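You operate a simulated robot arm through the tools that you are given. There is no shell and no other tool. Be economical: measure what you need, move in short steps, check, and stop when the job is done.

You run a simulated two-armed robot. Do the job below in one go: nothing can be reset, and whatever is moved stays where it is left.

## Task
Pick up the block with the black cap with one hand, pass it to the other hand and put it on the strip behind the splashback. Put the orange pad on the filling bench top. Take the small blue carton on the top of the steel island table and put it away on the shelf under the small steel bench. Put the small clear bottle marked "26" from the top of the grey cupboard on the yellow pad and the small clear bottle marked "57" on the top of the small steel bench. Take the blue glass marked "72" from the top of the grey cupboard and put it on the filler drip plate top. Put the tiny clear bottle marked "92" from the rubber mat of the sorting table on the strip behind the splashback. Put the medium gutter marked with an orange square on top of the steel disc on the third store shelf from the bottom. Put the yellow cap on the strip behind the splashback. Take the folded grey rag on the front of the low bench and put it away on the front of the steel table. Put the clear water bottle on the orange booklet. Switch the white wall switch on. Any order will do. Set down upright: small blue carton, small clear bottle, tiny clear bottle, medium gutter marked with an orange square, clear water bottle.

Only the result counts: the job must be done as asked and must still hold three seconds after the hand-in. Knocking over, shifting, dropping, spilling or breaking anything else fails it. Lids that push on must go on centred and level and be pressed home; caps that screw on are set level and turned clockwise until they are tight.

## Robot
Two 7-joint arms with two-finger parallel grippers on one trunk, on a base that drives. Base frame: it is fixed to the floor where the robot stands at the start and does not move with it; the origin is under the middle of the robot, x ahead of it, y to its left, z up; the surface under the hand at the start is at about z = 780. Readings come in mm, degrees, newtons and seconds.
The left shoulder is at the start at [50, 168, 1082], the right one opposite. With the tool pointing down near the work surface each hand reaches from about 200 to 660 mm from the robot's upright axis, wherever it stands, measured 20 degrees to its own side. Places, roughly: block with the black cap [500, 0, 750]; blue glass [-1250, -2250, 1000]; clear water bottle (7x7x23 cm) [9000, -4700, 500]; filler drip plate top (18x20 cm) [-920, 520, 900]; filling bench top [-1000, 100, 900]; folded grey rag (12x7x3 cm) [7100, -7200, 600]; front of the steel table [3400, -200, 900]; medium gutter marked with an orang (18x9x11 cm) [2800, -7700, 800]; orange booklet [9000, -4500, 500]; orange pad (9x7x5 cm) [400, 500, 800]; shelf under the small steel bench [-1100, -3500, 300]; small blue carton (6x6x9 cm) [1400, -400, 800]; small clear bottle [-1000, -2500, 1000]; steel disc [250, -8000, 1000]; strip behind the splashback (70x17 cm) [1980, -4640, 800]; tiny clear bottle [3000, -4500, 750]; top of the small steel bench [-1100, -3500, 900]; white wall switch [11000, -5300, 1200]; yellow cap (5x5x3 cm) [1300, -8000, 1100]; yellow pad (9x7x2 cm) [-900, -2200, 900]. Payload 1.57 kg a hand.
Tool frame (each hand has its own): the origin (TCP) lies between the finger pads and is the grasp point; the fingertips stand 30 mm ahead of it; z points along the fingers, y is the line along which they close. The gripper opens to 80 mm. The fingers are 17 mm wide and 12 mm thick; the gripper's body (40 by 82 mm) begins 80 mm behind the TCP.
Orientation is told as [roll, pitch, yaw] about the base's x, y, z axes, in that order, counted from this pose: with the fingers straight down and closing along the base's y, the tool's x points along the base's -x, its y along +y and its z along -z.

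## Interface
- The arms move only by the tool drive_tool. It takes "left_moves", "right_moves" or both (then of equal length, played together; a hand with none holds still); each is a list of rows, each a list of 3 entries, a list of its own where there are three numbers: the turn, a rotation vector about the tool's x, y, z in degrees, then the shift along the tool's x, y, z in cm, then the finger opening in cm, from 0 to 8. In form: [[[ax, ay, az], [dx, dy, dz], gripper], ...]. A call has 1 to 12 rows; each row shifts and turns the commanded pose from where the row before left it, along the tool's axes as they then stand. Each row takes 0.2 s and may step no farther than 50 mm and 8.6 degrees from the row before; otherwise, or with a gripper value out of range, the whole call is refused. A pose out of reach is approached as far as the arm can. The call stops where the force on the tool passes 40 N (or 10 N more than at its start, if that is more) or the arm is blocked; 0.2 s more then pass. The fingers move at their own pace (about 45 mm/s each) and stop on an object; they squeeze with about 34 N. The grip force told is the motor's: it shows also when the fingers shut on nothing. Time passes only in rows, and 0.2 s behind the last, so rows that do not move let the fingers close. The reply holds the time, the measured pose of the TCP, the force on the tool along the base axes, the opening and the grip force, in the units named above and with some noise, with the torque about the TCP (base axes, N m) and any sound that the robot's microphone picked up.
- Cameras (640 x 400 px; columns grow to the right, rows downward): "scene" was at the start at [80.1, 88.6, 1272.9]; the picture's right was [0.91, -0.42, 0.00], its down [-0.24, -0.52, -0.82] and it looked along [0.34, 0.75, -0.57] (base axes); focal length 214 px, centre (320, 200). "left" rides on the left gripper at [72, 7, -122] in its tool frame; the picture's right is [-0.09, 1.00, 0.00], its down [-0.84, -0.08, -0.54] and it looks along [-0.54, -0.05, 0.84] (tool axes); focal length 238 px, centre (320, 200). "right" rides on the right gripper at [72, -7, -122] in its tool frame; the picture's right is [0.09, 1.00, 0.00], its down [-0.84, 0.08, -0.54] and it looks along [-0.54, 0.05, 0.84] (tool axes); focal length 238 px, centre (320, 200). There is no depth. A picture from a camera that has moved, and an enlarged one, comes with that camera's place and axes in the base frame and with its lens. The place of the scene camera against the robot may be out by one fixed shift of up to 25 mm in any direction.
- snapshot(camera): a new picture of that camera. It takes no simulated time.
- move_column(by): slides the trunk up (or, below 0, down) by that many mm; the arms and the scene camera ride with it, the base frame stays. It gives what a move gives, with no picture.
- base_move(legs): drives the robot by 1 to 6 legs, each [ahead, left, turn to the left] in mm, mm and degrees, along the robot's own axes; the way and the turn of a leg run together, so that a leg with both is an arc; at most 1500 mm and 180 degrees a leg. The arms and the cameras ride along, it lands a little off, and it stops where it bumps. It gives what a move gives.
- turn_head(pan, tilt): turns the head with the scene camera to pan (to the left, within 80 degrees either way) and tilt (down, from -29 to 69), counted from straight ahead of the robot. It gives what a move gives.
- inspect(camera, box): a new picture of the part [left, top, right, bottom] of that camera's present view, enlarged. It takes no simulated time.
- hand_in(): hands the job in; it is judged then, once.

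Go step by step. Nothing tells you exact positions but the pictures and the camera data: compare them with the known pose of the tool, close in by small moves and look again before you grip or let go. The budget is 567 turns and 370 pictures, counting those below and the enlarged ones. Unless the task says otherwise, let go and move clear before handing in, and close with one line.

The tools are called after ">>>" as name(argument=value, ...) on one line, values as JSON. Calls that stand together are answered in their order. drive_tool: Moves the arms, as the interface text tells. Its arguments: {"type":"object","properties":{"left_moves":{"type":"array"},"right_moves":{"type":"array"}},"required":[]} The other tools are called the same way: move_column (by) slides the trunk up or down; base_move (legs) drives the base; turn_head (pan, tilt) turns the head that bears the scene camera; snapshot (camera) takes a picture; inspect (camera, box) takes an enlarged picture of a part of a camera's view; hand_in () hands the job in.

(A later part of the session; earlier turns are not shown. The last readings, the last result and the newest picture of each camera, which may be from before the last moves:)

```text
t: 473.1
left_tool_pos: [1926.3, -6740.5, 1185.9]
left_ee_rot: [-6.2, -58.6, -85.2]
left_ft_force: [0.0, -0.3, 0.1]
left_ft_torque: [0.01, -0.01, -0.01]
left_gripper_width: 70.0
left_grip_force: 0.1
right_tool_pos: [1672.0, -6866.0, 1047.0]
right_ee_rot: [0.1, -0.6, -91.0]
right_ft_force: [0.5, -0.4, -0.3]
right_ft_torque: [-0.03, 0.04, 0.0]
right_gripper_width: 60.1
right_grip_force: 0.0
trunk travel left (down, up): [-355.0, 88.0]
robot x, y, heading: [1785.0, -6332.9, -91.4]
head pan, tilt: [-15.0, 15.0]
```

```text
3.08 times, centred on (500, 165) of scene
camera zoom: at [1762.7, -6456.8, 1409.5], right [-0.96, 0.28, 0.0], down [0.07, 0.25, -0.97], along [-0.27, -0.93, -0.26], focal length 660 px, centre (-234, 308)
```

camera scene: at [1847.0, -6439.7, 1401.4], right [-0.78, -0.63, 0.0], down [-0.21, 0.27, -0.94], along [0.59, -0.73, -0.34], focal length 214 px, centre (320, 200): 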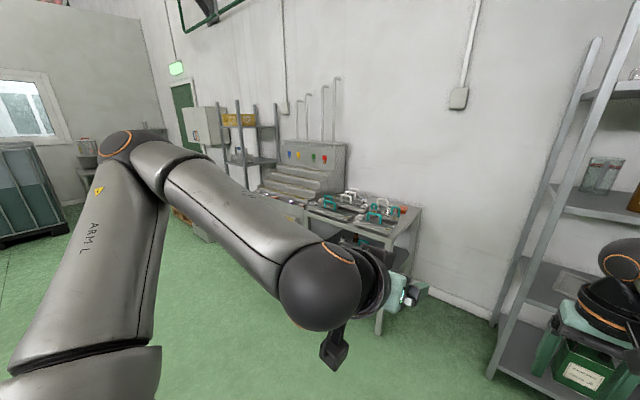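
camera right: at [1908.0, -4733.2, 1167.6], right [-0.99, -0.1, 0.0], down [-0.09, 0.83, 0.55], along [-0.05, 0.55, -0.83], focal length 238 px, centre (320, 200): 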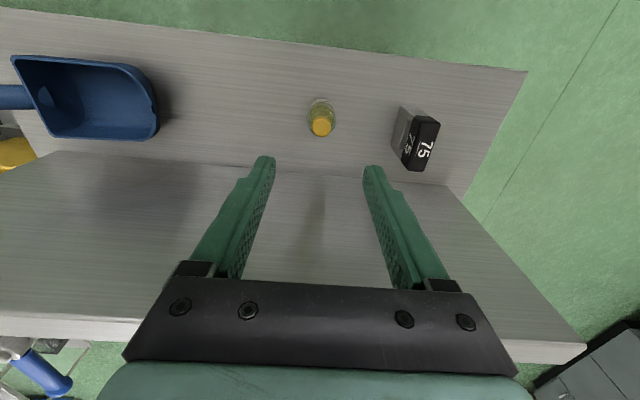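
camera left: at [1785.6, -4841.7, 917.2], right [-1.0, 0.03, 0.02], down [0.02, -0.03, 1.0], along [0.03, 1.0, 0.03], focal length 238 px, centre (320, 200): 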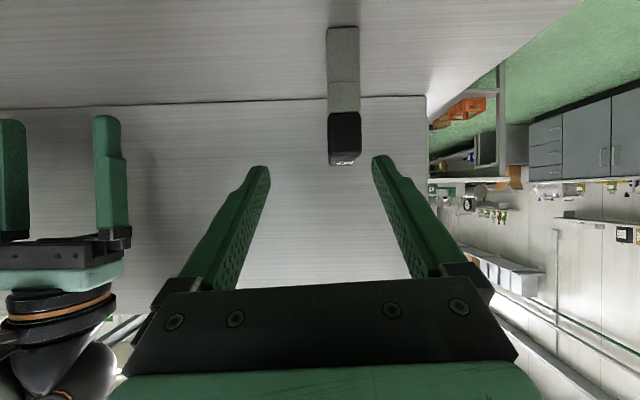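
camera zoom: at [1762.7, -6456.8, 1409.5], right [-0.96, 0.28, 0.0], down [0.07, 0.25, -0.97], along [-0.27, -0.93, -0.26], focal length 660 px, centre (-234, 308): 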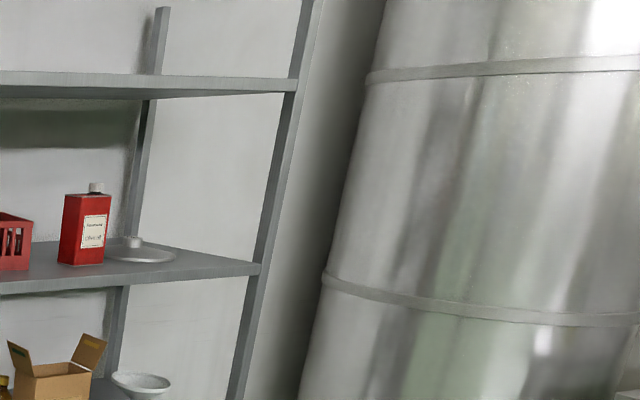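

>>> base_move(legs=[[0, -480, 1.4], [650, 0, 0]])

>>> turn_head(pan=0, tilt=15)

>>> snapshot(camera="scene")

>>> inspect(camera="scene", box=[220, 120, 420, 270])

```text
t: 481.0
left_tool_pos: [1455.3, -7373.4, 1185.8]
left_ee_rot: [-6.2, -58.6, -84.1]
left_ft_force: [1.1, -0.4, 0.0]
left_ft_torque: [-0.01, -0.01, 0.02]
left_gripper_width: 69.8
left_grip_force: 0.1
right_tool_pos: [1205.7, -7503.7, 1047.5]
right_ee_rot: [0.0, -0.6, -89.9]
right_ft_force: [-0.7, 0.3, -0.1]
right_ft_torque: [0.0, 0.01, 0.03]
right_gripper_width: 60.1
right_grip_force: 0.1
trunk travel left (down, up): [-355.0, 88.0]
robot x, y, heading: [1308.9, -6969.8, -90.2]
head pan, tilt: [-15.0, 15.0]
```

```text
t: 481.8
left_tool_pos: [1455.5, -7372.7, 1186.7]
left_ee_rot: [-6.2, -58.6, -84.1]
left_ft_force: [-1.9, -0.6, -0.4]
left_ft_torque: [0.0, 0.02, 0.0]
left_gripper_width: 70.2
left_grip_force: 0.1
right_tool_pos: [1204.7, -7503.4, 1046.9]
right_ee_rot: [0.0, -0.6, -90.0]
right_ft_force: [0.5, -0.7, 0.3]
right_ft_torque: [-0.03, 0.01, 0.01]
right_gripper_width: 59.9
right_grip_force: 0.0
trunk travel left (down, up): [-355.0, 88.0]
robot x, y, heading: [1307.9, -6971.1, -90.4]
head pan, tilt: [0.0, 15.0]
```

```text
188 pictures are left
camera scene: at [1311.4, -7096.1, 1409.5], right [-1.0, 0.0, 0.0], down [0.0, 0.26, -0.97], along [0.0, -0.97, -0.26], focal length 214 px, centre (320, 200)
```

scene: 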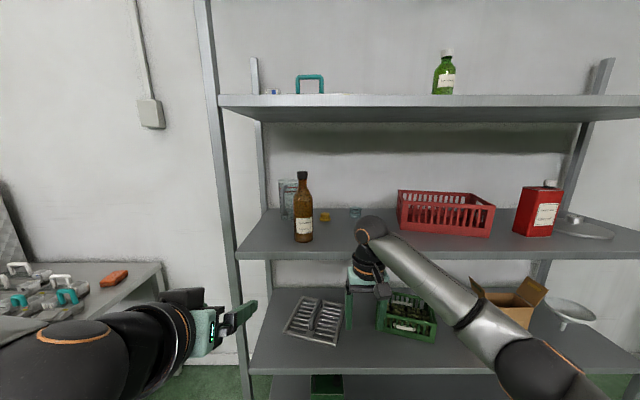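

```text
2.67 times, centred on (320, 195) of scene
camera zoom: at [1311.4, -7096.1, 1409.5], right [-1.0, 0.0, 0.0], down [0.0, 0.26, -0.97], along [0.0, -0.97, -0.26], focal length 572 px, centre (320, 213)
```

zoom: 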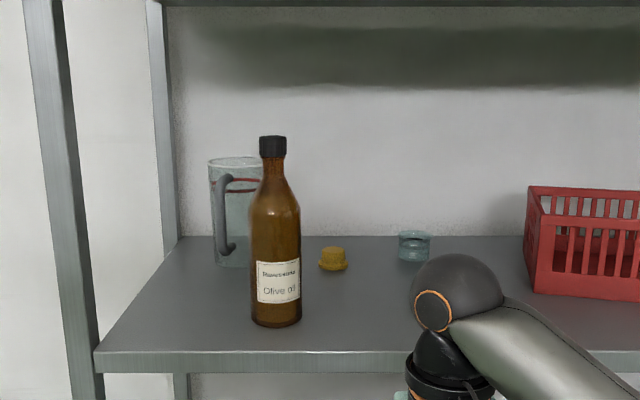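

The yellow cap is on the third shelf at about (1290, -8000, 1090), to the right of the brown bottle. I'll reach in with the right hand; first I straighten and retract the left hand so it clears the shelf post.

>>> drive_tool(left_moves=[[[0, 7.3, 0], [0, 0, 0], 7], [[0, 7.3, 0], [0, 0, 0], 7], [[0, 7.3, 0], [0, 0, 0], 7], [[0, 7.3, 0], [0, 0, 0], 7], [[0, 7.3, 0], [0, 0, 0], 7], [[0, 7.3, 0], [0, 0, 0], 7], [[0, 7.3, 0], [0, 0, 0], 7], [[0, 7.3, 0], [0, 0, 0], 7], [[0, 0, 0], [3, 1, 0], 7], [[0, 0, 0], [3, 1, 0], 7], [[0, 0, 0], [3, 1, 0], 7], [[0, 0, 0], [3, 1, 0], 7]], right_moves=[[[0, -7.5, 0], [0, 0, 0], 7], [[0, -7.5, 0], [0, 0, 0], 7], [[0, -7.5, 0], [0, 0, 0], 7], [[0, -7.5, 0], [0, 0, 0], 7], [[0, -7.5, 0], [0, 0, 0], 7], [[0, -7.5, 0], [0, 0, 0], 7], [[0, -7.5, 0], [0, 0, 0], 7], [[0, -7.5, 0], [0, 0, 0], 7], [[0, 0, 0], [-4, 0, -2], 7], [[0, 0, 0], [-4, 0, -2], 7], [[0, 0, 0], [-4, 0, -2], 7], [[0, 0, 0], [0, 0, 0], 7]])

>>> snapshot(camera="scene")

>>> snapshot(camera="right")

```text
t: 484.4
left_tool_pos: [1495.4, -7251.5, 1182.6]
left_ee_rot: [-3.1, -0.4, -89.4]
left_ft_force: [-0.6, -0.4, 0.1]
left_ft_torque: [-0.01, -0.01, -0.02]
left_gripper_width: 69.9
left_grip_force: 0.2
right_tool_pos: [1205.7, -7510.3, 1183.1]
right_ee_rot: [-0.1, -60.6, -89.8]
right_ft_force: [-0.6, 0.4, -0.1]
right_ft_torque: [-0.02, -0.02, -0.02]
right_gripper_width: 70.0
right_grip_force: 0.0
trunk travel left (down, up): [-355.0, 88.0]
robot x, y, heading: [1311.1, -6969.5, -90.1]
head pan, tilt: [0.0, 15.0]
```

```text
186 pictures are left
camera scene: at [1311.6, -7095.5, 1409.6], right [-1.0, 0.0, 0.0], down [0.0, 0.26, -0.97], along [0.0, -0.97, -0.26], focal length 214 px, centre (320, 200)
```

scene: 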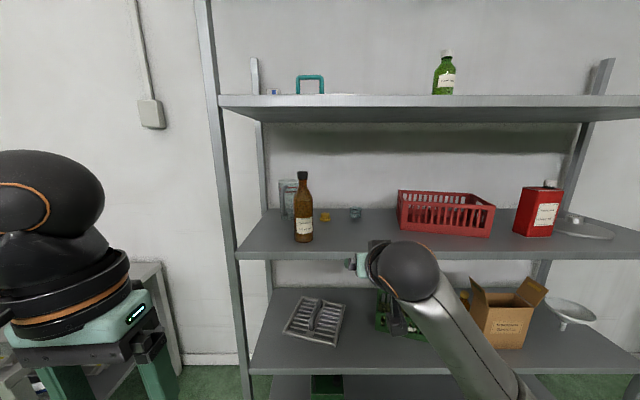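

```text
185 pictures are left
camera right: at [1199.6, -7368.7, 1178.4], right [1.0, 0.05, -0.08], down [0.08, 0.06, 1.0], along [0.05, -1.0, 0.06], focal length 238 px, centre (320, 200)
```

right: 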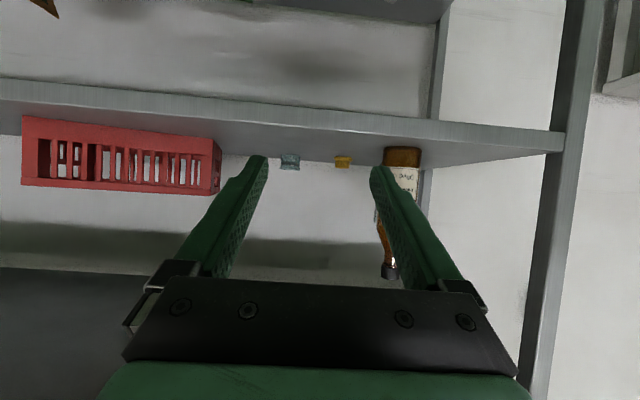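

>>> drive_tool(right_moves=[[[0, 0, 0], [0.9, -3.55, 1.2], 7], [[0, 0, 0], [0.9, -3.55, 1.2], 7], [[-6.5, 0, -3.75], [0, 0, 0], 7], [[-6.5, 0, -3.75], [0, 0, 0], 7]], left_moves=[[[0, 0, 0], [2, 0, 0], 7], [[0, 0, 0], [2, 0, 0], 7], [[0, 0, 0], [0, 0, 0], 7], [[0, 0, 0], [0, 0, 0], 7]])

>>> base_move(legs=[[0, 130, 0], [330, 0, 0]])

>>> snapshot(camera="right")

>>> snapshot(camera="scene")

```text
t: 485.4
left_tool_pos: [1494.3, -7212.1, 1183.6]
left_ee_rot: [-3.2, -0.3, -89.3]
left_ft_force: [0.1, 0.3, 0.7]
left_ft_torque: [-0.01, -0.01, -0.02]
left_gripper_width: 70.0
left_grip_force: 0.0
right_tool_pos: [1135.5, -7523.2, 1154.4]
right_ee_rot: [-0.4, -60.6, -74.4]
right_ft_force: [-0.1, 0.1, -0.3]
right_ft_torque: [-0.04, 0.03, 0.0]
right_gripper_width: 70.0
right_grip_force: 0.0
trunk travel left (down, up): [-355.0, 88.0]
robot x, y, heading: [1308.9, -6970.6, -90.3]
head pan, tilt: [0.0, 15.0]
```

```text
t: 488.9
left_tool_pos: [1623.6, -7542.4, 1182.9]
left_ee_rot: [-3.2, -0.4, -89.4]
left_ft_force: [0.9, -0.2, -0.3]
left_ft_torque: [0.02, 0.03, -0.01]
left_gripper_width: 70.3
left_grip_force: 0.0
right_tool_pos: [1264.3, -7853.1, 1153.9]
right_ee_rot: [-0.3, -60.7, -74.6]
right_ft_force: [-1.3, 0.3, -0.2]
right_ft_torque: [0.0, 0.01, -0.01]
right_gripper_width: 70.3
right_grip_force: 0.1
trunk travel left (down, up): [-355.0, 88.0]
robot x, y, heading: [1440.0, -7301.8, -90.1]
head pan, tilt: [0.0, 15.0]
```

```text
184 pictures are left
camera right: at [1221.6, -7717.5, 1149.8], right [0.95, 0.3, -0.08], down [0.06, 0.08, 0.99], along [0.31, -0.95, 0.06], focal length 238 px, centre (320, 200)
```

right: 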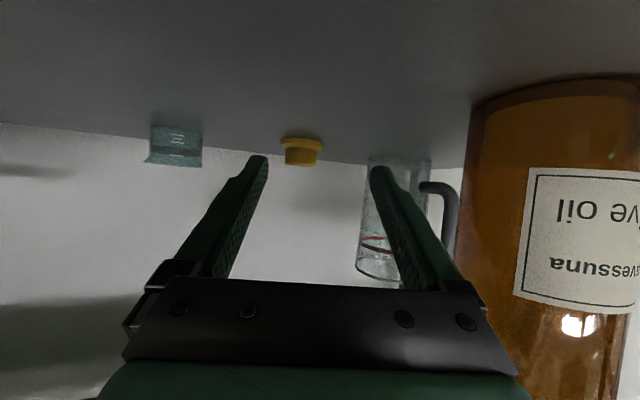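

```text
183 pictures are left
camera scene: at [1440.5, -7426.0, 1409.4], right [-1.0, 0.0, 0.0], down [0.0, 0.26, -0.97], along [0.0, -0.97, -0.26], focal length 214 px, centre (320, 200)
```

scene: 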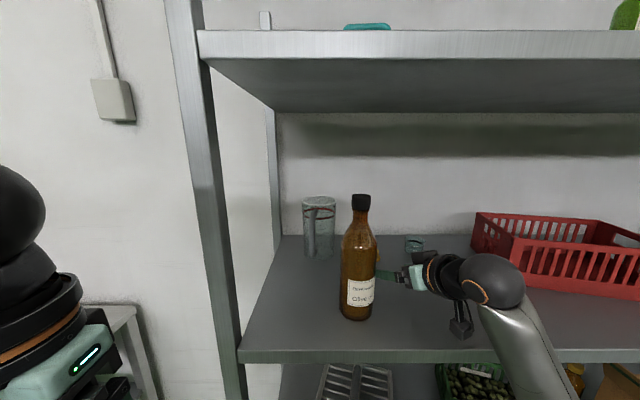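

The cap is at about (1291, -8033, 1100), directly along the fingers. I drive 90 mm ahead and then advance the hand most of the way.

>>> base_move(legs=[[90, 0, 0]])

>>> drive_tool(right_moves=[[[0, 0, 0], [0, 0, 3], 7], [[0, 0, 0], [0, 0, 3], 7]])

>>> snapshot(camera="right")

>>> snapshot(camera="scene")

```text
t: 490.0
left_tool_pos: [1623.8, -7604.4, 1184.7]
left_ee_rot: [-3.3, -0.8, -89.7]
left_ft_force: [-0.4, 0.0, -0.3]
left_ft_torque: [0.01, 0.0, 0.01]
left_gripper_width: 70.1
left_grip_force: 0.1
right_tool_pos: [1265.6, -7905.6, 1156.3]
right_ee_rot: [-1.2, -61.0, -73.6]
right_ft_force: [0.9, 0.3, -0.2]
right_ft_torque: [0.0, 0.01, -0.04]
right_gripper_width: 70.1
right_grip_force: 0.0
trunk travel left (down, up): [-355.0, 88.0]
robot x, y, heading: [1437.2, -7365.1, -90.4]
head pan, tilt: [0.0, 15.0]
stopped in leg 1: the robot was blocked; the commanded pose is now the measured one
```

```text
t: 490.8
left_tool_pos: [1623.1, -7586.4, 1186.8]
left_ee_rot: [-3.5, -1.6, -90.3]
left_ft_force: [0.5, -0.3, -0.2]
left_ft_torque: [0.01, -0.02, -0.01]
left_gripper_width: 69.8
left_grip_force: 0.1
right_tool_pos: [1264.0, -7936.1, 1166.4]
right_ee_rot: [-4.6, -65.6, -72.0]
right_ft_force: [-0.6, 0.3, 0.1]
right_ft_torque: [0.01, 0.02, 0.04]
right_gripper_width: 69.9
right_grip_force: 0.1
trunk travel left (down, up): [-355.0, 88.0]
robot x, y, heading: [1438.0, -7366.7, -91.2]
head pan, tilt: [0.0, 15.0]
stopped in row 2 (right hand): the arm was blocked; the commanded pose is now the measured one
```

```text
182 pictures are left
camera right: at [1223.7, -7800.6, 1149.7], right [0.96, 0.27, -0.12], down [0.07, 0.17, 0.98], along [0.29, -0.95, 0.14], focal length 238 px, centre (320, 200)
```

right: 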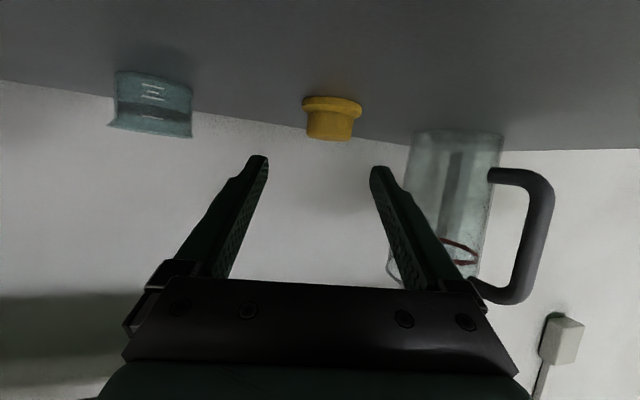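

```text
181 pictures are left
camera scene: at [1442.2, -7461.3, 1411.2], right [-1.0, 0.02, 0.0], down [0.0, 0.24, -0.97], along [-0.02, -0.97, -0.24], focal length 214 px, centre (320, 200)
```

scene: 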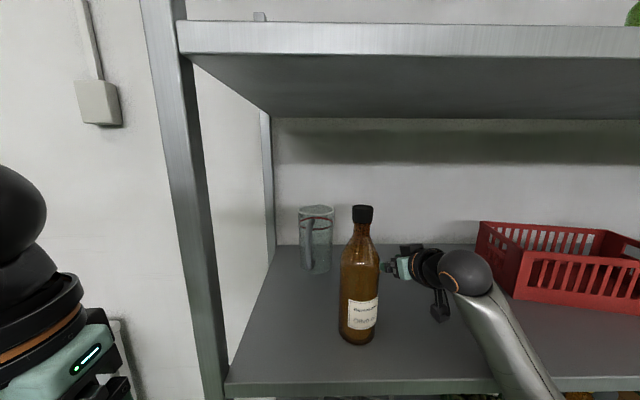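

The right forearm touches the shelf's front edge. I back off, raise the trunk fully, and lower only the hand, so the arm comes in from above.

>>> base_move(legs=[[-160, 0, 1]])

>>> move_column(by=88)

>>> snapshot(camera="scene")

>>> snapshot(camera="right")

```text
t: 492.2
left_tool_pos: [1624.7, -7443.1, 1182.8]
left_ee_rot: [-3.3, -0.4, -88.8]
left_ft_force: [-0.6, 0.6, -0.7]
left_ft_torque: [0.02, 0.03, 0.03]
left_gripper_width: 70.2
left_grip_force: 0.0
right_tool_pos: [1277.0, -7802.3, 1143.2]
right_ee_rot: [-2.4, -63.2, -72.6]
right_ft_force: [0.0, 0.5, 0.8]
right_ft_torque: [-0.02, 0.01, -0.05]
right_gripper_width: 70.0
right_grip_force: 0.1
trunk travel left (down, up): [-355.0, 88.0]
robot x, y, heading: [1438.3, -7203.4, -89.7]
head pan, tilt: [0.0, 15.0]
```

```text
t: 493.4
left_tool_pos: [1624.0, -7443.9, 1270.7]
left_ee_rot: [-3.2, -0.3, -88.9]
left_ft_force: [-0.8, -0.8, -0.2]
left_ft_torque: [0.0, 0.01, -0.01]
left_gripper_width: 69.7
left_grip_force: 0.1
right_tool_pos: [1275.8, -7803.5, 1230.3]
right_ee_rot: [-2.4, -63.2, -72.7]
right_ft_force: [-0.1, -0.2, 0.7]
right_ft_torque: [-0.04, -0.01, 0.02]
right_gripper_width: 70.0
right_grip_force: 0.0
trunk travel left (down, up): [-443.0, 0.0]
robot x, y, heading: [1436.0, -7200.2, -89.5]
head pan, tilt: [0.0, 15.0]
```

```text
180 pictures are left
camera scene: at [1441.2, -7329.4, 1497.0], right [-1.0, -0.01, 0.0], down [0.0, 0.26, -0.97], along [0.01, -0.97, -0.26], focal length 214 px, centre (320, 200)
```

scene: 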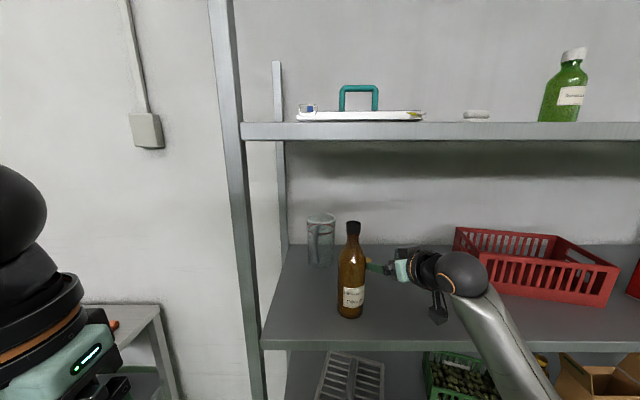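

```text
179 pictures are left
camera right: at [1234.0, -7668.8, 1220.7], right [0.95, 0.3, -0.1], down [0.06, 0.13, 0.99], along [0.31, -0.94, 0.1], focal length 238 px, centre (320, 200)
```

right: 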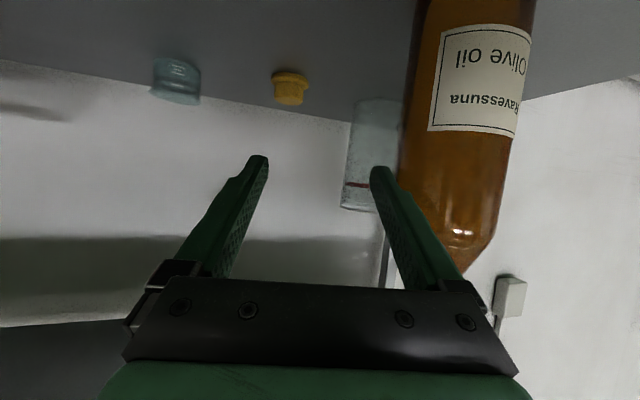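

>>> drive_tool(right_moves=[[[0, 0, 0], [0, -3, 0], 7], [[0, 0, 0], [0, -2, -2], 7], [[0, 7.5, 0], [0, 0, 0], 7], [[0, 7.5, 0], [0, 0, 0], 7], [[0, 7.5, 0], [0, 0, 0], 7], [[0, 7.5, 0], [0, 0, 0], 7]])

>>> snapshot(camera="scene")

>>> snapshot(camera="right")

```text
t: 494.8
left_tool_pos: [1624.0, -7444.7, 1269.5]
left_ee_rot: [-3.1, -0.3, -88.9]
left_ft_force: [0.1, -1.0, -0.3]
left_ft_torque: [0.01, -0.01, 0.01]
left_gripper_width: 70.0
left_grip_force: 0.1
right_tool_pos: [1224.5, -7800.2, 1241.2]
right_ee_rot: [-1.3, -33.0, -74.0]
right_ft_force: [1.1, -0.1, -0.8]
right_ft_torque: [-0.02, 0.03, -0.01]
right_gripper_width: 70.2
right_grip_force: 0.0
trunk travel left (down, up): [-443.0, 0.0]
robot x, y, heading: [1437.4, -7201.4, -89.5]
head pan, tilt: [0.0, 15.0]
```

```text
178 pictures are left
camera scene: at [1441.5, -7329.4, 1497.0], right [-1.0, -0.01, 0.0], down [0.0, 0.26, -0.97], along [0.01, -0.97, -0.26], focal length 214 px, centre (320, 200)
```

scene: 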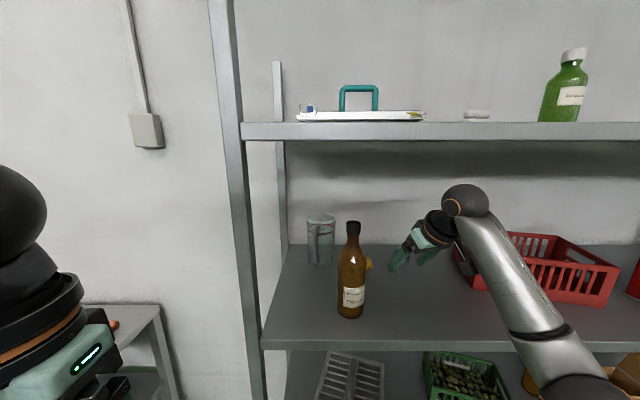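

```text
177 pictures are left
camera right: at [1186.5, -7678.5, 1303.3], right [0.94, 0.34, -0.07], down [0.2, -0.37, 0.91], along [0.28, -0.87, -0.41], focal length 238 px, centre (320, 200)
```

right: 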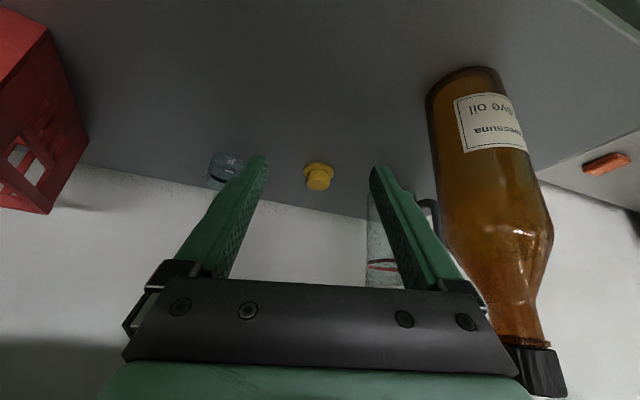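

I lower the hand to just above cap height and drive in, keeping clear of the brown bottle.

>>> drive_tool(right_moves=[[[0, 0, 0], [1.8, 0, 2.8], 7], [[0, 0, 0], [1.8, 0, 2.8], 7], [[0, 0, 0], [1.8, 0, 2.8], 7]])

>>> base_move(legs=[[150, 0, -0.5]])

>>> snapshot(camera="right")

>>> snapshot(camera="scene")

```text
t: 495.6
left_tool_pos: [1624.8, -7444.9, 1270.3]
left_ee_rot: [-3.2, -0.3, -88.9]
left_ft_force: [-0.7, -0.9, -0.7]
left_ft_torque: [0.03, 0.02, 0.01]
left_gripper_width: 69.9
left_grip_force: 0.1
right_tool_pos: [1222.1, -7802.1, 1139.4]
right_ee_rot: [-1.3, -33.2, -73.9]
right_ft_force: [-0.5, 0.0, 0.2]
right_ft_torque: [0.04, 0.02, 0.01]
right_gripper_width: 69.9
right_grip_force: 0.1
trunk travel left (down, up): [-443.0, 0.0]
robot x, y, heading: [1438.9, -7203.5, -89.7]
head pan, tilt: [0.0, 15.0]
```

```text
t: 497.0
left_tool_pos: [1622.9, -7596.0, 1269.9]
left_ee_rot: [-3.2, -0.2, -89.3]
left_ft_force: [0.9, 0.3, -0.2]
left_ft_torque: [0.0, 0.0, 0.02]
left_gripper_width: 70.2
left_grip_force: 0.1
right_tool_pos: [1217.3, -7950.0, 1139.7]
right_ee_rot: [-1.2, -33.1, -74.5]
right_ft_force: [0.3, 0.0, 0.9]
right_ft_torque: [0.02, -0.03, 0.04]
right_gripper_width: 70.1
right_grip_force: 0.0
trunk travel left (down, up): [-443.0, 0.0]
robot x, y, heading: [1438.8, -7356.6, -90.3]
head pan, tilt: [0.0, 15.0]
```

```text
176 pictures are left
camera right: at [1181.2, -7828.7, 1202.3], right [0.94, 0.33, -0.07], down [0.19, -0.37, 0.91], along [0.27, -0.87, -0.41], focal length 238 px, centre (320, 200)
```

right: 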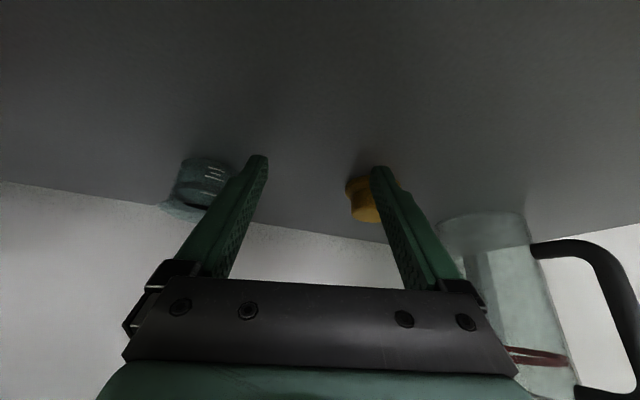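

```text
175 pictures are left
camera scene: at [1440.4, -7479.5, 1496.9], right [-1.0, 0.0, 0.0], down [0.0, 0.26, -0.97], along [0.0, -0.97, -0.26], focal length 214 px, centre (320, 200)
```

scene: 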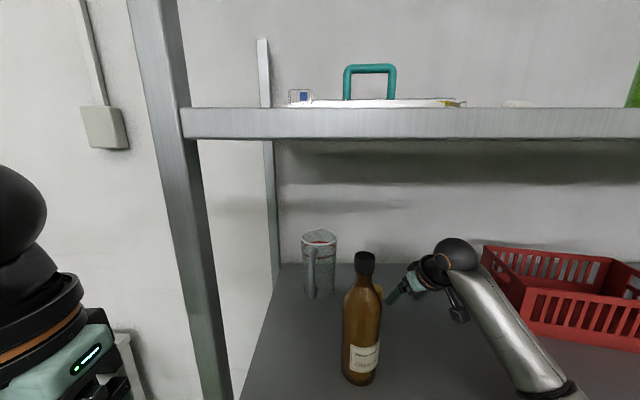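

>>> drive_tool(right_moves=[[[0, 0, 0], [-1.1, 0, -1.7], 7], [[0, 0, 0], [-2.8, 1.67, 1.82], 7], [[0, 0, 0], [-2.8, 1.67, 1.82], 7], [[0, 0, 0], [-2.8, 1.67, 1.82], 7]])

>>> snapshot(camera="right")

>>> snapshot(camera="scene")

```text
t: 498.0
left_tool_pos: [1624.5, -7596.0, 1270.8]
left_ee_rot: [-3.3, -0.4, -89.2]
left_ft_force: [-0.8, -0.2, 0.3]
left_ft_torque: [0.0, 0.04, -0.01]
left_gripper_width: 69.8
left_grip_force: 0.0
right_tool_pos: [1295.1, -8033.0, 1161.0]
right_ee_rot: [-1.3, -33.1, -74.5]
right_ft_force: [-0.7, 1.0, 0.0]
right_ft_torque: [0.02, 0.02, 0.02]
right_gripper_width: 70.2
right_grip_force: 0.0
trunk travel left (down, up): [-443.0, 0.0]
robot x, y, heading: [1437.0, -7353.3, -90.3]
head pan, tilt: [0.0, 15.0]
```

```text
174 pictures are left
camera right: at [1257.9, -7912.0, 1222.5], right [0.94, 0.33, -0.07], down [0.2, -0.37, 0.91], along [0.27, -0.87, -0.41], focal length 238 px, centre (320, 200)
```

right: 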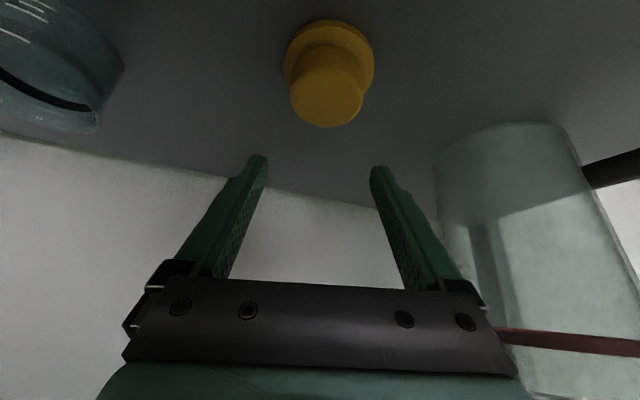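

```text
173 pictures are left
camera scene: at [1441.4, -7479.0, 1496.9], right [-1.0, 0.0, 0.0], down [0.0, 0.26, -0.97], along [0.0, -0.97, -0.26], focal length 214 px, centre (320, 200)
```

scene: 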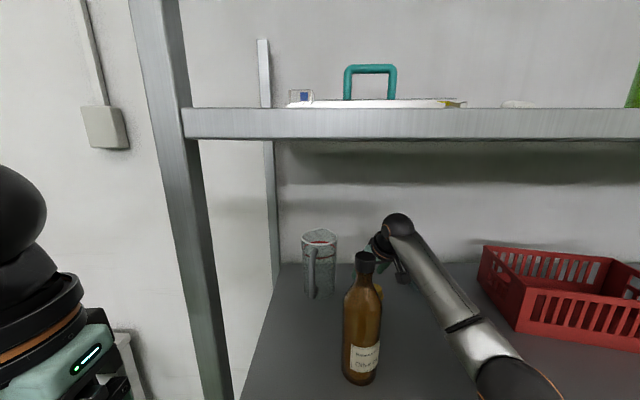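

The cap is nearer than I thought, at about (1284, -8000). I move back 33 mm and descend partly.

>>> drive_tool(right_moves=[[[0, 0, 0], [2.9, -0.2, -1.9], 8], [[0, 0, 0], [0.7, 0, 1.05], 8], [[0, 0, 0], [0.7, 0, 1.05], 8]])

>>> snapshot(camera="right")

```text
t: 498.8
left_tool_pos: [1622.9, -7595.5, 1269.5]
left_ee_rot: [-3.3, -0.3, -89.4]
left_ft_force: [0.2, 0.5, 0.6]
left_ft_torque: [0.02, -0.05, -0.01]
left_gripper_width: 70.1
left_grip_force: 0.0
right_tool_pos: [1282.0, -7999.5, 1136.8]
right_ee_rot: [-1.4, -33.2, -74.4]
right_ft_force: [1.2, -0.3, 0.3]
right_ft_torque: [0.05, 0.0, 0.0]
right_gripper_width: 79.8
right_grip_force: 0.1
trunk travel left (down, up): [-443.0, 0.0]
robot x, y, heading: [1436.8, -7354.3, -89.9]
head pan, tilt: [0.0, 15.0]
```

```text
172 pictures are left
camera right: at [1244.5, -7878.6, 1198.0], right [0.94, 0.33, -0.07], down [0.19, -0.37, 0.91], along [0.27, -0.87, -0.41], focal length 238 px, centre (320, 200)
```

right: 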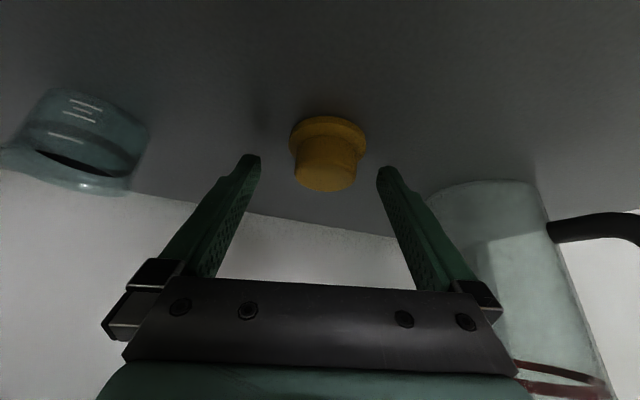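

>>> drive_tool(right_moves=[[[0, 0, 0], [0.4, 0.15, 1.05], 8], [[0, 0, 0], [0.3, 0.1, 0.8], 8], [[0, 0, 0], [0, 0, 0], 8]])

>>> snapshot(camera="right")

```text
t: 499.6
left_tool_pos: [1622.2, -7592.5, 1270.4]
left_ee_rot: [-3.2, -0.5, -89.4]
left_ft_force: [-1.5, -1.2, 0.1]
left_ft_torque: [0.05, -0.01, -0.02]
left_gripper_width: 69.9
left_grip_force: 0.0
right_tool_pos: [1284.0, -8004.1, 1129.9]
right_ee_rot: [-1.1, -35.0, -74.6]
right_ft_force: [-3.6, 10.2, 13.6]
right_ft_torque: [0.32, -0.53, 0.56]
right_gripper_width: 79.1
right_grip_force: 0.1
trunk travel left (down, up): [-443.0, 0.0]
robot x, y, heading: [1437.1, -7355.7, -89.9]
head pan, tilt: [0.0, 15.0]
stopped in row 3 (right hand): the force on the tool passed its limit at 42 N (the readings are from after the stop); the commanded pose is now the measured one
```

```text
171 pictures are left
camera right: at [1246.4, -7881.2, 1188.1], right [0.94, 0.33, -0.07], down [0.18, -0.34, 0.92], along [0.28, -0.88, -0.38], focal length 238 px, centre (320, 200)
```

right: 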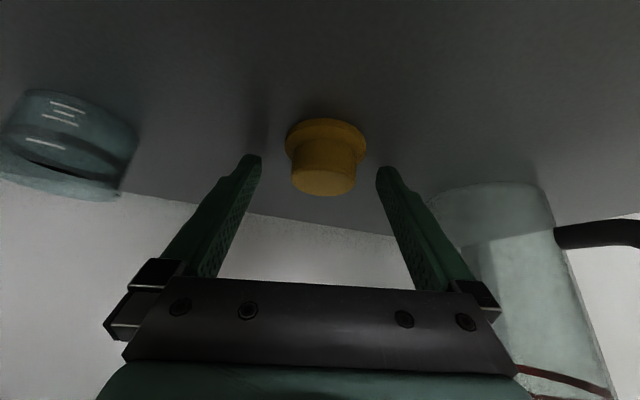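

The shelf is at z ≈ 1103, so the tips reach past the cap. I pull back 20 mm along y and close.

>>> drive_tool(right_moves=[[[0, 0, 0], [1.5, 0, -1.35], 8], [[0, 0, 0], [0, 0, 0], 8]])

>>> snapshot(camera="right")

```text
t: 500.2
left_tool_pos: [1624.2, -7595.3, 1270.7]
left_ee_rot: [-3.2, -0.3, -89.3]
left_ft_force: [-0.1, 0.5, 0.5]
left_ft_torque: [-0.02, 0.01, 0.0]
left_gripper_width: 70.2
left_grip_force: 0.1
right_tool_pos: [1280.8, -7985.8, 1129.3]
right_ee_rot: [-1.1, -34.8, -74.6]
right_ft_force: [1.3, -7.4, 15.4]
right_ft_torque: [-0.2, -0.68, -0.4]
right_gripper_width: 79.2
right_grip_force: 0.0
trunk travel left (down, up): [-443.0, 0.0]
robot x, y, heading: [1437.4, -7353.7, -90.1]
head pan, tilt: [0.0, 15.0]
```

```text
170 pictures are left
camera right: at [1243.3, -7863.5, 1188.3], right [0.94, 0.33, -0.07], down [0.19, -0.34, 0.92], along [0.28, -0.88, -0.38], focal length 238 px, centre (320, 200)
```

right: 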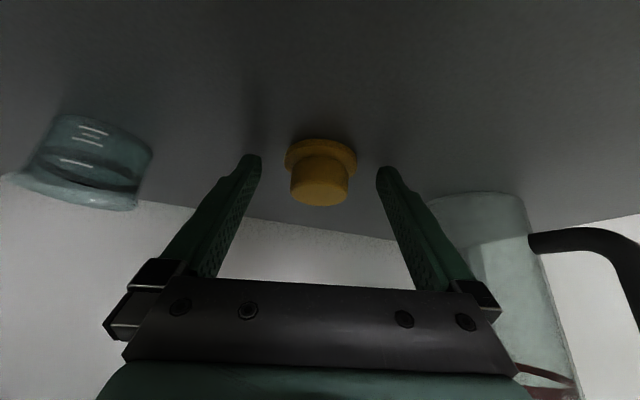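

>>> drive_tool(right_moves=[[[0, 0, 0], [-0.8, 0, 0.4], 8], [[0, 0, 0], [0, 0, 0], 6], [[0, 0, 0], [0, 0, 0], 4], [[0, 0, 0], [0, 0, 0], 2], [[0, 0, 0], [0, 0, 0], 2], [[0, 0, 0], [0, 0, 0], 2]])

>>> snapshot(camera="right")

```text
t: 501.6
left_tool_pos: [1624.2, -7593.1, 1268.9]
left_ee_rot: [-3.2, -0.4, -89.4]
left_ft_force: [-0.4, -0.9, -0.8]
left_ft_torque: [-0.04, -0.01, 0.02]
left_gripper_width: 70.0
left_grip_force: 0.1
right_tool_pos: [1282.0, -7994.7, 1128.9]
right_ee_rot: [-1.1, -34.5, -74.6]
right_ft_force: [3.1, 0.0, 9.4]
right_ft_torque: [-0.06, -0.37, -0.07]
right_gripper_width: 48.7
right_grip_force: 34.7
trunk travel left (down, up): [-443.0, 0.0]
robot x, y, heading: [1438.8, -7352.3, -90.0]
head pan, tilt: [0.0, 15.0]
```

```text
169 pictures are left
camera right: at [1245.5, -7871.9, 1188.9], right [0.94, 0.33, -0.07], down [0.19, -0.35, 0.92], along [0.28, -0.88, -0.39], focal length 238 px, centre (320, 200)
```

right: 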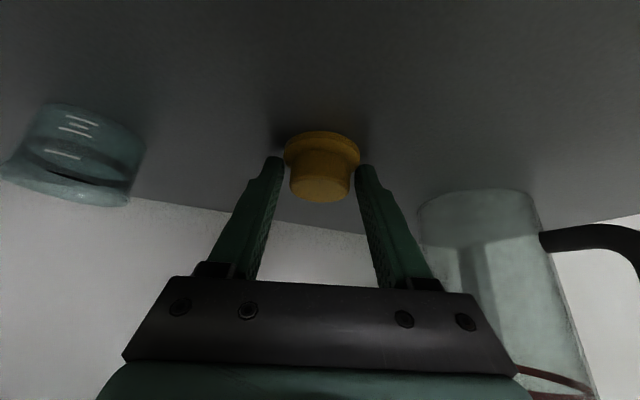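

Gripped at the flange (49 mm). I lift 4 cm and check.

>>> drive_tool(right_moves=[[[0, 0, 0], [-0.6, 0, -0.8], 2], [[0, 0, 0], [-1.6, 0, -2.5], 2], [[0, 0, 0], [0, 0, 0], 2]])

>>> snapshot(camera="right")

```text
t: 502.4
left_tool_pos: [1621.8, -7595.7, 1270.4]
left_ee_rot: [-3.3, -0.3, -89.4]
left_ft_force: [-1.5, 0.3, 0.0]
left_ft_torque: [-0.03, 0.01, -0.01]
left_gripper_width: 70.0
left_grip_force: 0.1
right_tool_pos: [1282.9, -7994.4, 1168.9]
right_ee_rot: [-1.2, -34.3, -74.6]
right_ft_force: [-0.1, 0.1, 0.1]
right_ft_torque: [-0.01, 0.0, -0.03]
right_gripper_width: 48.4
right_grip_force: 34.4
trunk travel left (down, up): [-443.0, 0.0]
robot x, y, heading: [1432.9, -7349.7, -90.0]
head pan, tilt: [0.0, 15.0]
```

```text
168 pictures are left
camera right: at [1245.0, -7871.4, 1227.6], right [0.94, 0.33, -0.07], down [0.19, -0.35, 0.92], along [0.28, -0.88, -0.39], focal length 238 px, centre (320, 200)
```

right: 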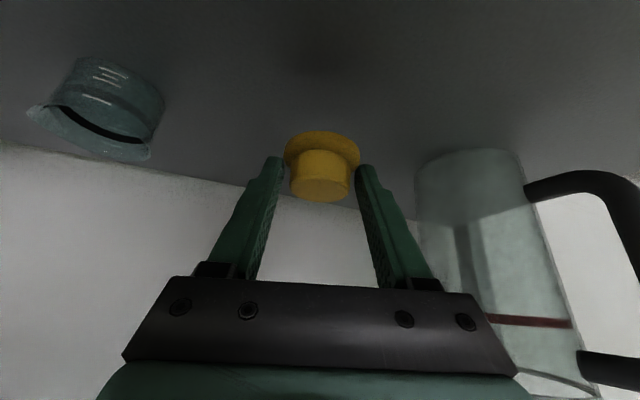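

The cap is held. I retreat from the shelf and look at the table on the left for the gutter.

>>> drive_tool(right_moves=[[[0, 0, 0], [0, -3.3, 0], 2], [[0, 0, 0], [0, -3.3, 0], 2]])

>>> base_move(legs=[[-400, 0, 0]])

>>> base_move(legs=[[0, 1150, 0]])

>>> turn_head(pan=0, tilt=35)

>>> snapshot(camera="scene")

```text
t: 503.0
left_tool_pos: [1622.5, -7596.3, 1270.1]
left_ee_rot: [-3.2, -0.4, -89.4]
left_ft_force: [-1.8, 0.2, 0.1]
left_ft_torque: [-0.01, 0.03, 0.02]
left_gripper_width: 69.9
left_grip_force: 0.0
right_tool_pos: [1220.1, -8010.4, 1169.1]
right_ee_rot: [-1.2, -34.4, -74.7]
right_ft_force: [-0.8, -0.2, 0.2]
right_ft_torque: [0.03, 0.05, 0.03]
right_gripper_width: 47.9
right_grip_force: 33.9
trunk travel left (down, up): [-443.0, 0.0]
robot x, y, heading: [1438.5, -7354.4, -89.9]
head pan, tilt: [0.0, 15.0]
```

```text
t: 505.4
left_tool_pos: [1624.8, -7203.3, 1270.8]
left_ee_rot: [-3.1, -0.4, -89.0]
left_ft_force: [0.3, -0.1, -1.1]
left_ft_torque: [0.02, 0.02, -0.01]
left_gripper_width: 69.8
left_grip_force: 0.2
right_tool_pos: [1223.5, -7622.9, 1169.2]
right_ee_rot: [-1.2, -34.5, -74.1]
right_ft_force: [0.7, 0.5, -0.8]
right_ft_torque: [-0.02, -0.01, -0.01]
right_gripper_width: 48.1
right_grip_force: 34.4
trunk travel left (down, up): [-443.0, 0.0]
robot x, y, heading: [1436.8, -6964.1, -90.0]
head pan, tilt: [0.0, 15.0]
```

```text
t: 515.7
left_tool_pos: [2765.2, -7198.1, 1270.9]
left_ee_rot: [-3.1, -0.3, -88.8]
left_ft_force: [-0.1, -0.6, -0.3]
left_ft_torque: [0.01, 0.02, 0.0]
left_gripper_width: 69.8
left_grip_force: 0.1
right_tool_pos: [2365.5, -7616.7, 1170.4]
right_ee_rot: [-1.2, -34.4, -74.0]
right_ft_force: [-0.3, 0.1, 0.1]
right_ft_torque: [-0.01, 0.02, -0.03]
right_gripper_width: 48.2
right_grip_force: 34.0
trunk travel left (down, up): [-443.0, 0.0]
robot x, y, heading: [2578.0, -6958.3, -89.6]
head pan, tilt: [0.0, 15.0]
```

```text
t: 516.5
left_tool_pos: [2766.6, -7197.2, 1270.4]
left_ee_rot: [-3.2, -0.3, -88.9]
left_ft_force: [-0.3, 0.6, 0.1]
left_ft_torque: [-0.01, 0.0, 0.02]
left_gripper_width: 69.8
left_grip_force: 0.2
right_tool_pos: [2366.2, -7616.2, 1169.6]
right_ee_rot: [-1.2, -34.3, -74.2]
right_ft_force: [-0.3, -0.3, 0.3]
right_ft_torque: [-0.01, -0.01, 0.02]
right_gripper_width: 48.1
right_grip_force: 34.4
trunk travel left (down, up): [-443.0, 0.0]
robot x, y, heading: [2575.7, -6956.4, -89.5]
head pan, tilt: [0.0, 35.0]
```

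```text
167 pictures are left
camera scene: at [2581.6, -7076.7, 1465.1], right [-1.0, -0.01, 0.0], down [0.0, 0.57, -0.82], along [0.01, -0.82, -0.57], focal length 214 px, centre (320, 200)
```

scene: 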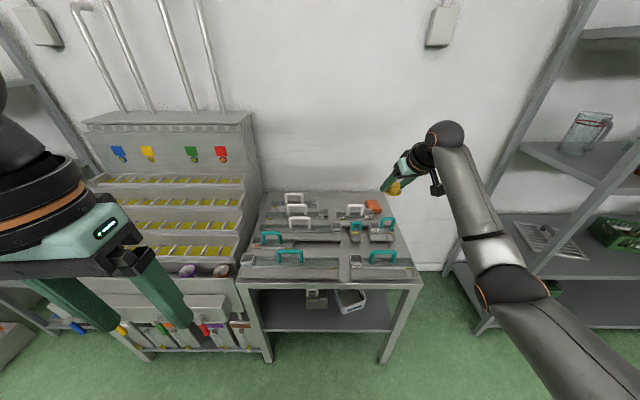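

>>> inspect(camera="scene", box=[230, 180, 430, 290])

```text
3.20 times, centred on (330, 235) of scene
camera zoom: at [2581.6, -7076.7, 1465.1], right [-1.0, -0.01, 0.0], down [0.0, 0.57, -0.82], along [0.01, -0.82, -0.57], focal length 686 px, centre (288, 88)
```

zoom: 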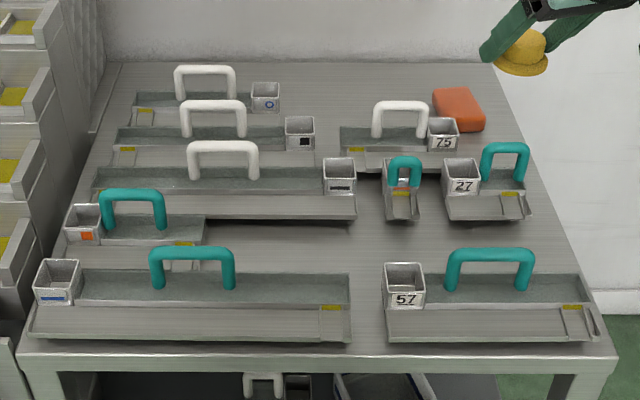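

The orange-square gutter is at the left, with a teal bar handle near (2765, -7668). I'll grip its bar with the left hand tilted forward, fingers above and below the bar, so the same pose fits into the shelf. I turn and tilt the left hand first.

>>> drive_tool(left_moves=[[[0, 0, -8.2], [0, 0, 0], 7], [[0, 0, -8.2], [0, 0, 0], 7], [[0, 0, -8.2], [0, 0, 0], 7], [[0, 0, -8.2], [0, 0, 0], 7], [[0, 0, -8.2], [0, 0, 0], 7], [[0, 0, -8.2], [0, 0, 0], 7], [[0, 0, -8.2], [0, 0, 0], 7], [[0, 0, -8.2], [0, 0, 0], 7], [[0, 0, -8.2], [0, 0, 0], 7], [[0, 0, -8.2], [0, 0, 0], 7], [[0, 0, -8.2], [0, 0, 0], 7]])

>>> drive_tool(left_moves=[[[0, 0, 0], [0, -4, 0], 7], [[0, 0, 0], [0, -4, 0], 7], [[0, 0, 0], [0, -4, 0], 7], [[8.3, 0, 0], [0, 0, 0], 7], [[8.3, 0, 0], [0, 0, 0], 7], [[8.3, 0, 0], [0, 0, 0], 7], [[8.3, 0, 0], [0, 0, 0], 7], [[8.3, 0, 0], [0, 0, 0], 7], [[8.3, 0, 0], [0, 0, 0], 7]])

>>> snapshot(camera="left")

>>> snapshot(camera="scene")

```text
t: 518.9
left_tool_pos: [2765.7, -7197.8, 1271.7]
left_ee_rot: [-0.3, 3.2, 1.5]
left_ft_force: [1.0, -0.3, -0.5]
left_ft_torque: [-0.02, -0.03, 0.02]
left_gripper_width: 69.8
left_grip_force: 0.1
right_tool_pos: [2365.5, -7617.9, 1169.7]
right_ee_rot: [-1.1, -34.3, -74.1]
right_ft_force: [0.8, 0.2, -0.4]
right_ft_torque: [-0.02, 0.04, 0.03]
right_gripper_width: 48.1
right_grip_force: 33.8
trunk travel left (down, up): [-443.0, 0.0]
robot x, y, heading: [2579.1, -6953.5, -89.6]
head pan, tilt: [0.0, 35.0]
```

```text
t: 520.9
left_tool_pos: [2779.8, -7320.2, 1290.7]
left_ee_rot: [-50.2, 3.2, 1.2]
left_ft_force: [1.0, -0.1, -0.1]
left_ft_torque: [0.01, 0.0, -0.02]
left_gripper_width: 69.9
left_grip_force: 0.0
left hand out of reach, approached as far as the arm can: row 9
right_tool_pos: [2365.9, -7616.3, 1170.2]
right_ee_rot: [-1.1, -34.4, -74.0]
right_ft_force: [0.1, 0.2, 0.0]
right_ft_torque: [0.0, 0.03, -0.03]
right_gripper_width: 48.0
right_grip_force: 33.9
trunk travel left (down, up): [-443.0, 0.0]
robot x, y, heading: [2577.7, -6955.0, -89.8]
head pan, tilt: [0.0, 35.0]
```

```text
165 pictures are left
camera left: at [2709.3, -7223.3, 1367.7], right [0.04, 0.64, -0.77], down [0.85, 0.38, 0.36], along [0.52, -0.67, -0.53], focal length 238 px, centre (320, 200)
```

left: 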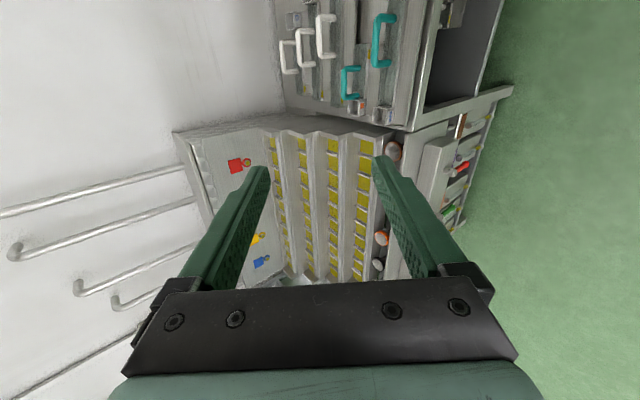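

```text
164 pictures are left
camera scene: at [2581.9, -7075.6, 1465.2], right [-1.0, -0.01, 0.0], down [0.0, 0.57, -0.82], along [0.0, -0.82, -0.57], focal length 214 px, centre (320, 200)
```

scene: 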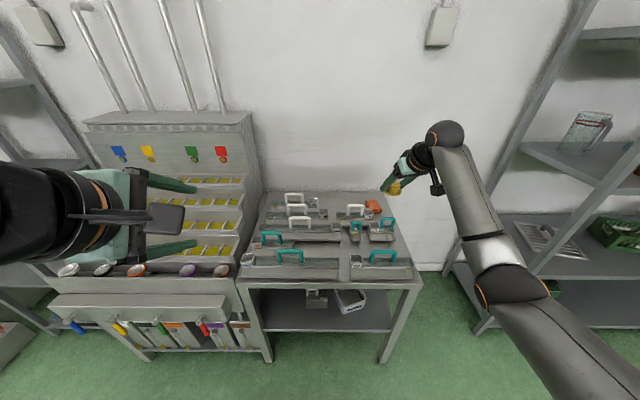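

The handle bar triangulates to about (2773, -7697, 870). I lower the trunk, drive closer, and bring the left hand to 8 cm before the bar.

>>> move_column(by=-200)

>>> base_move(legs=[[0, 40, 0], [235, 0, 0]])

>>> snapshot(camera="left")

>>> snapshot(camera="scene")

```text
t: 523.1
left_tool_pos: [2778.8, -7321.2, 1091.6]
left_ee_rot: [-50.0, 3.2, 1.2]
left_ft_force: [-0.6, -0.4, 0.0]
left_ft_torque: [0.0, 0.01, -0.03]
left_gripper_width: 70.0
left_grip_force: 0.1
right_tool_pos: [2364.7, -7617.2, 969.2]
right_ee_rot: [-1.2, -34.4, -74.2]
right_ft_force: [-0.1, 0.1, -0.4]
right_ft_torque: [-0.02, -0.01, -0.02]
right_gripper_width: 48.2
right_grip_force: 33.6
trunk travel left (down, up): [-243.0, 200.0]
robot x, y, heading: [2575.6, -6953.7, -89.4]
head pan, tilt: [0.0, 35.0]
```

```text
t: 525.5
left_tool_pos: [2819.6, -7556.8, 1090.4]
left_ee_rot: [-50.0, 3.2, 1.1]
left_ft_force: [1.0, 0.2, -1.0]
left_ft_torque: [-0.02, 0.02, 0.01]
left_gripper_width: 70.0
left_grip_force: 0.0
right_tool_pos: [2405.7, -7851.2, 969.2]
right_ee_rot: [-1.2, -34.2, -74.2]
right_ft_force: [-0.3, 0.5, -0.9]
right_ft_torque: [-0.01, 0.04, 0.03]
right_gripper_width: 48.2
right_grip_force: 34.2
trunk travel left (down, up): [-243.0, 200.0]
robot x, y, heading: [2618.1, -7192.2, -89.5]
head pan, tilt: [0.0, 35.0]
```

```text
163 pictures are left
camera left: at [2749.5, -7460.1, 1167.6], right [0.04, 0.64, -0.77], down [0.85, 0.38, 0.36], along [0.52, -0.66, -0.53], focal length 238 px, centre (320, 200)
```

left: 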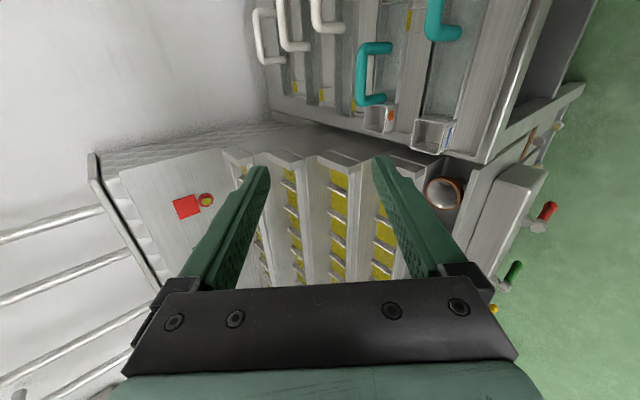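

```text
162 pictures are left
camera scene: at [2622.3, -7312.1, 1265.0], right [-1.0, -0.01, 0.0], down [0.0, 0.57, -0.82], along [0.0, -0.82, -0.57], focal length 214 px, centre (320, 200)
```

scene: 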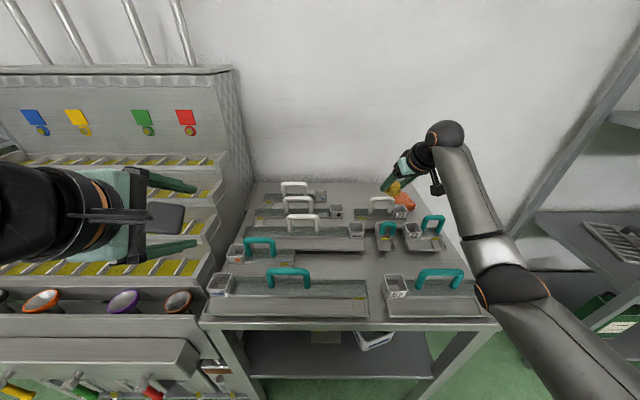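

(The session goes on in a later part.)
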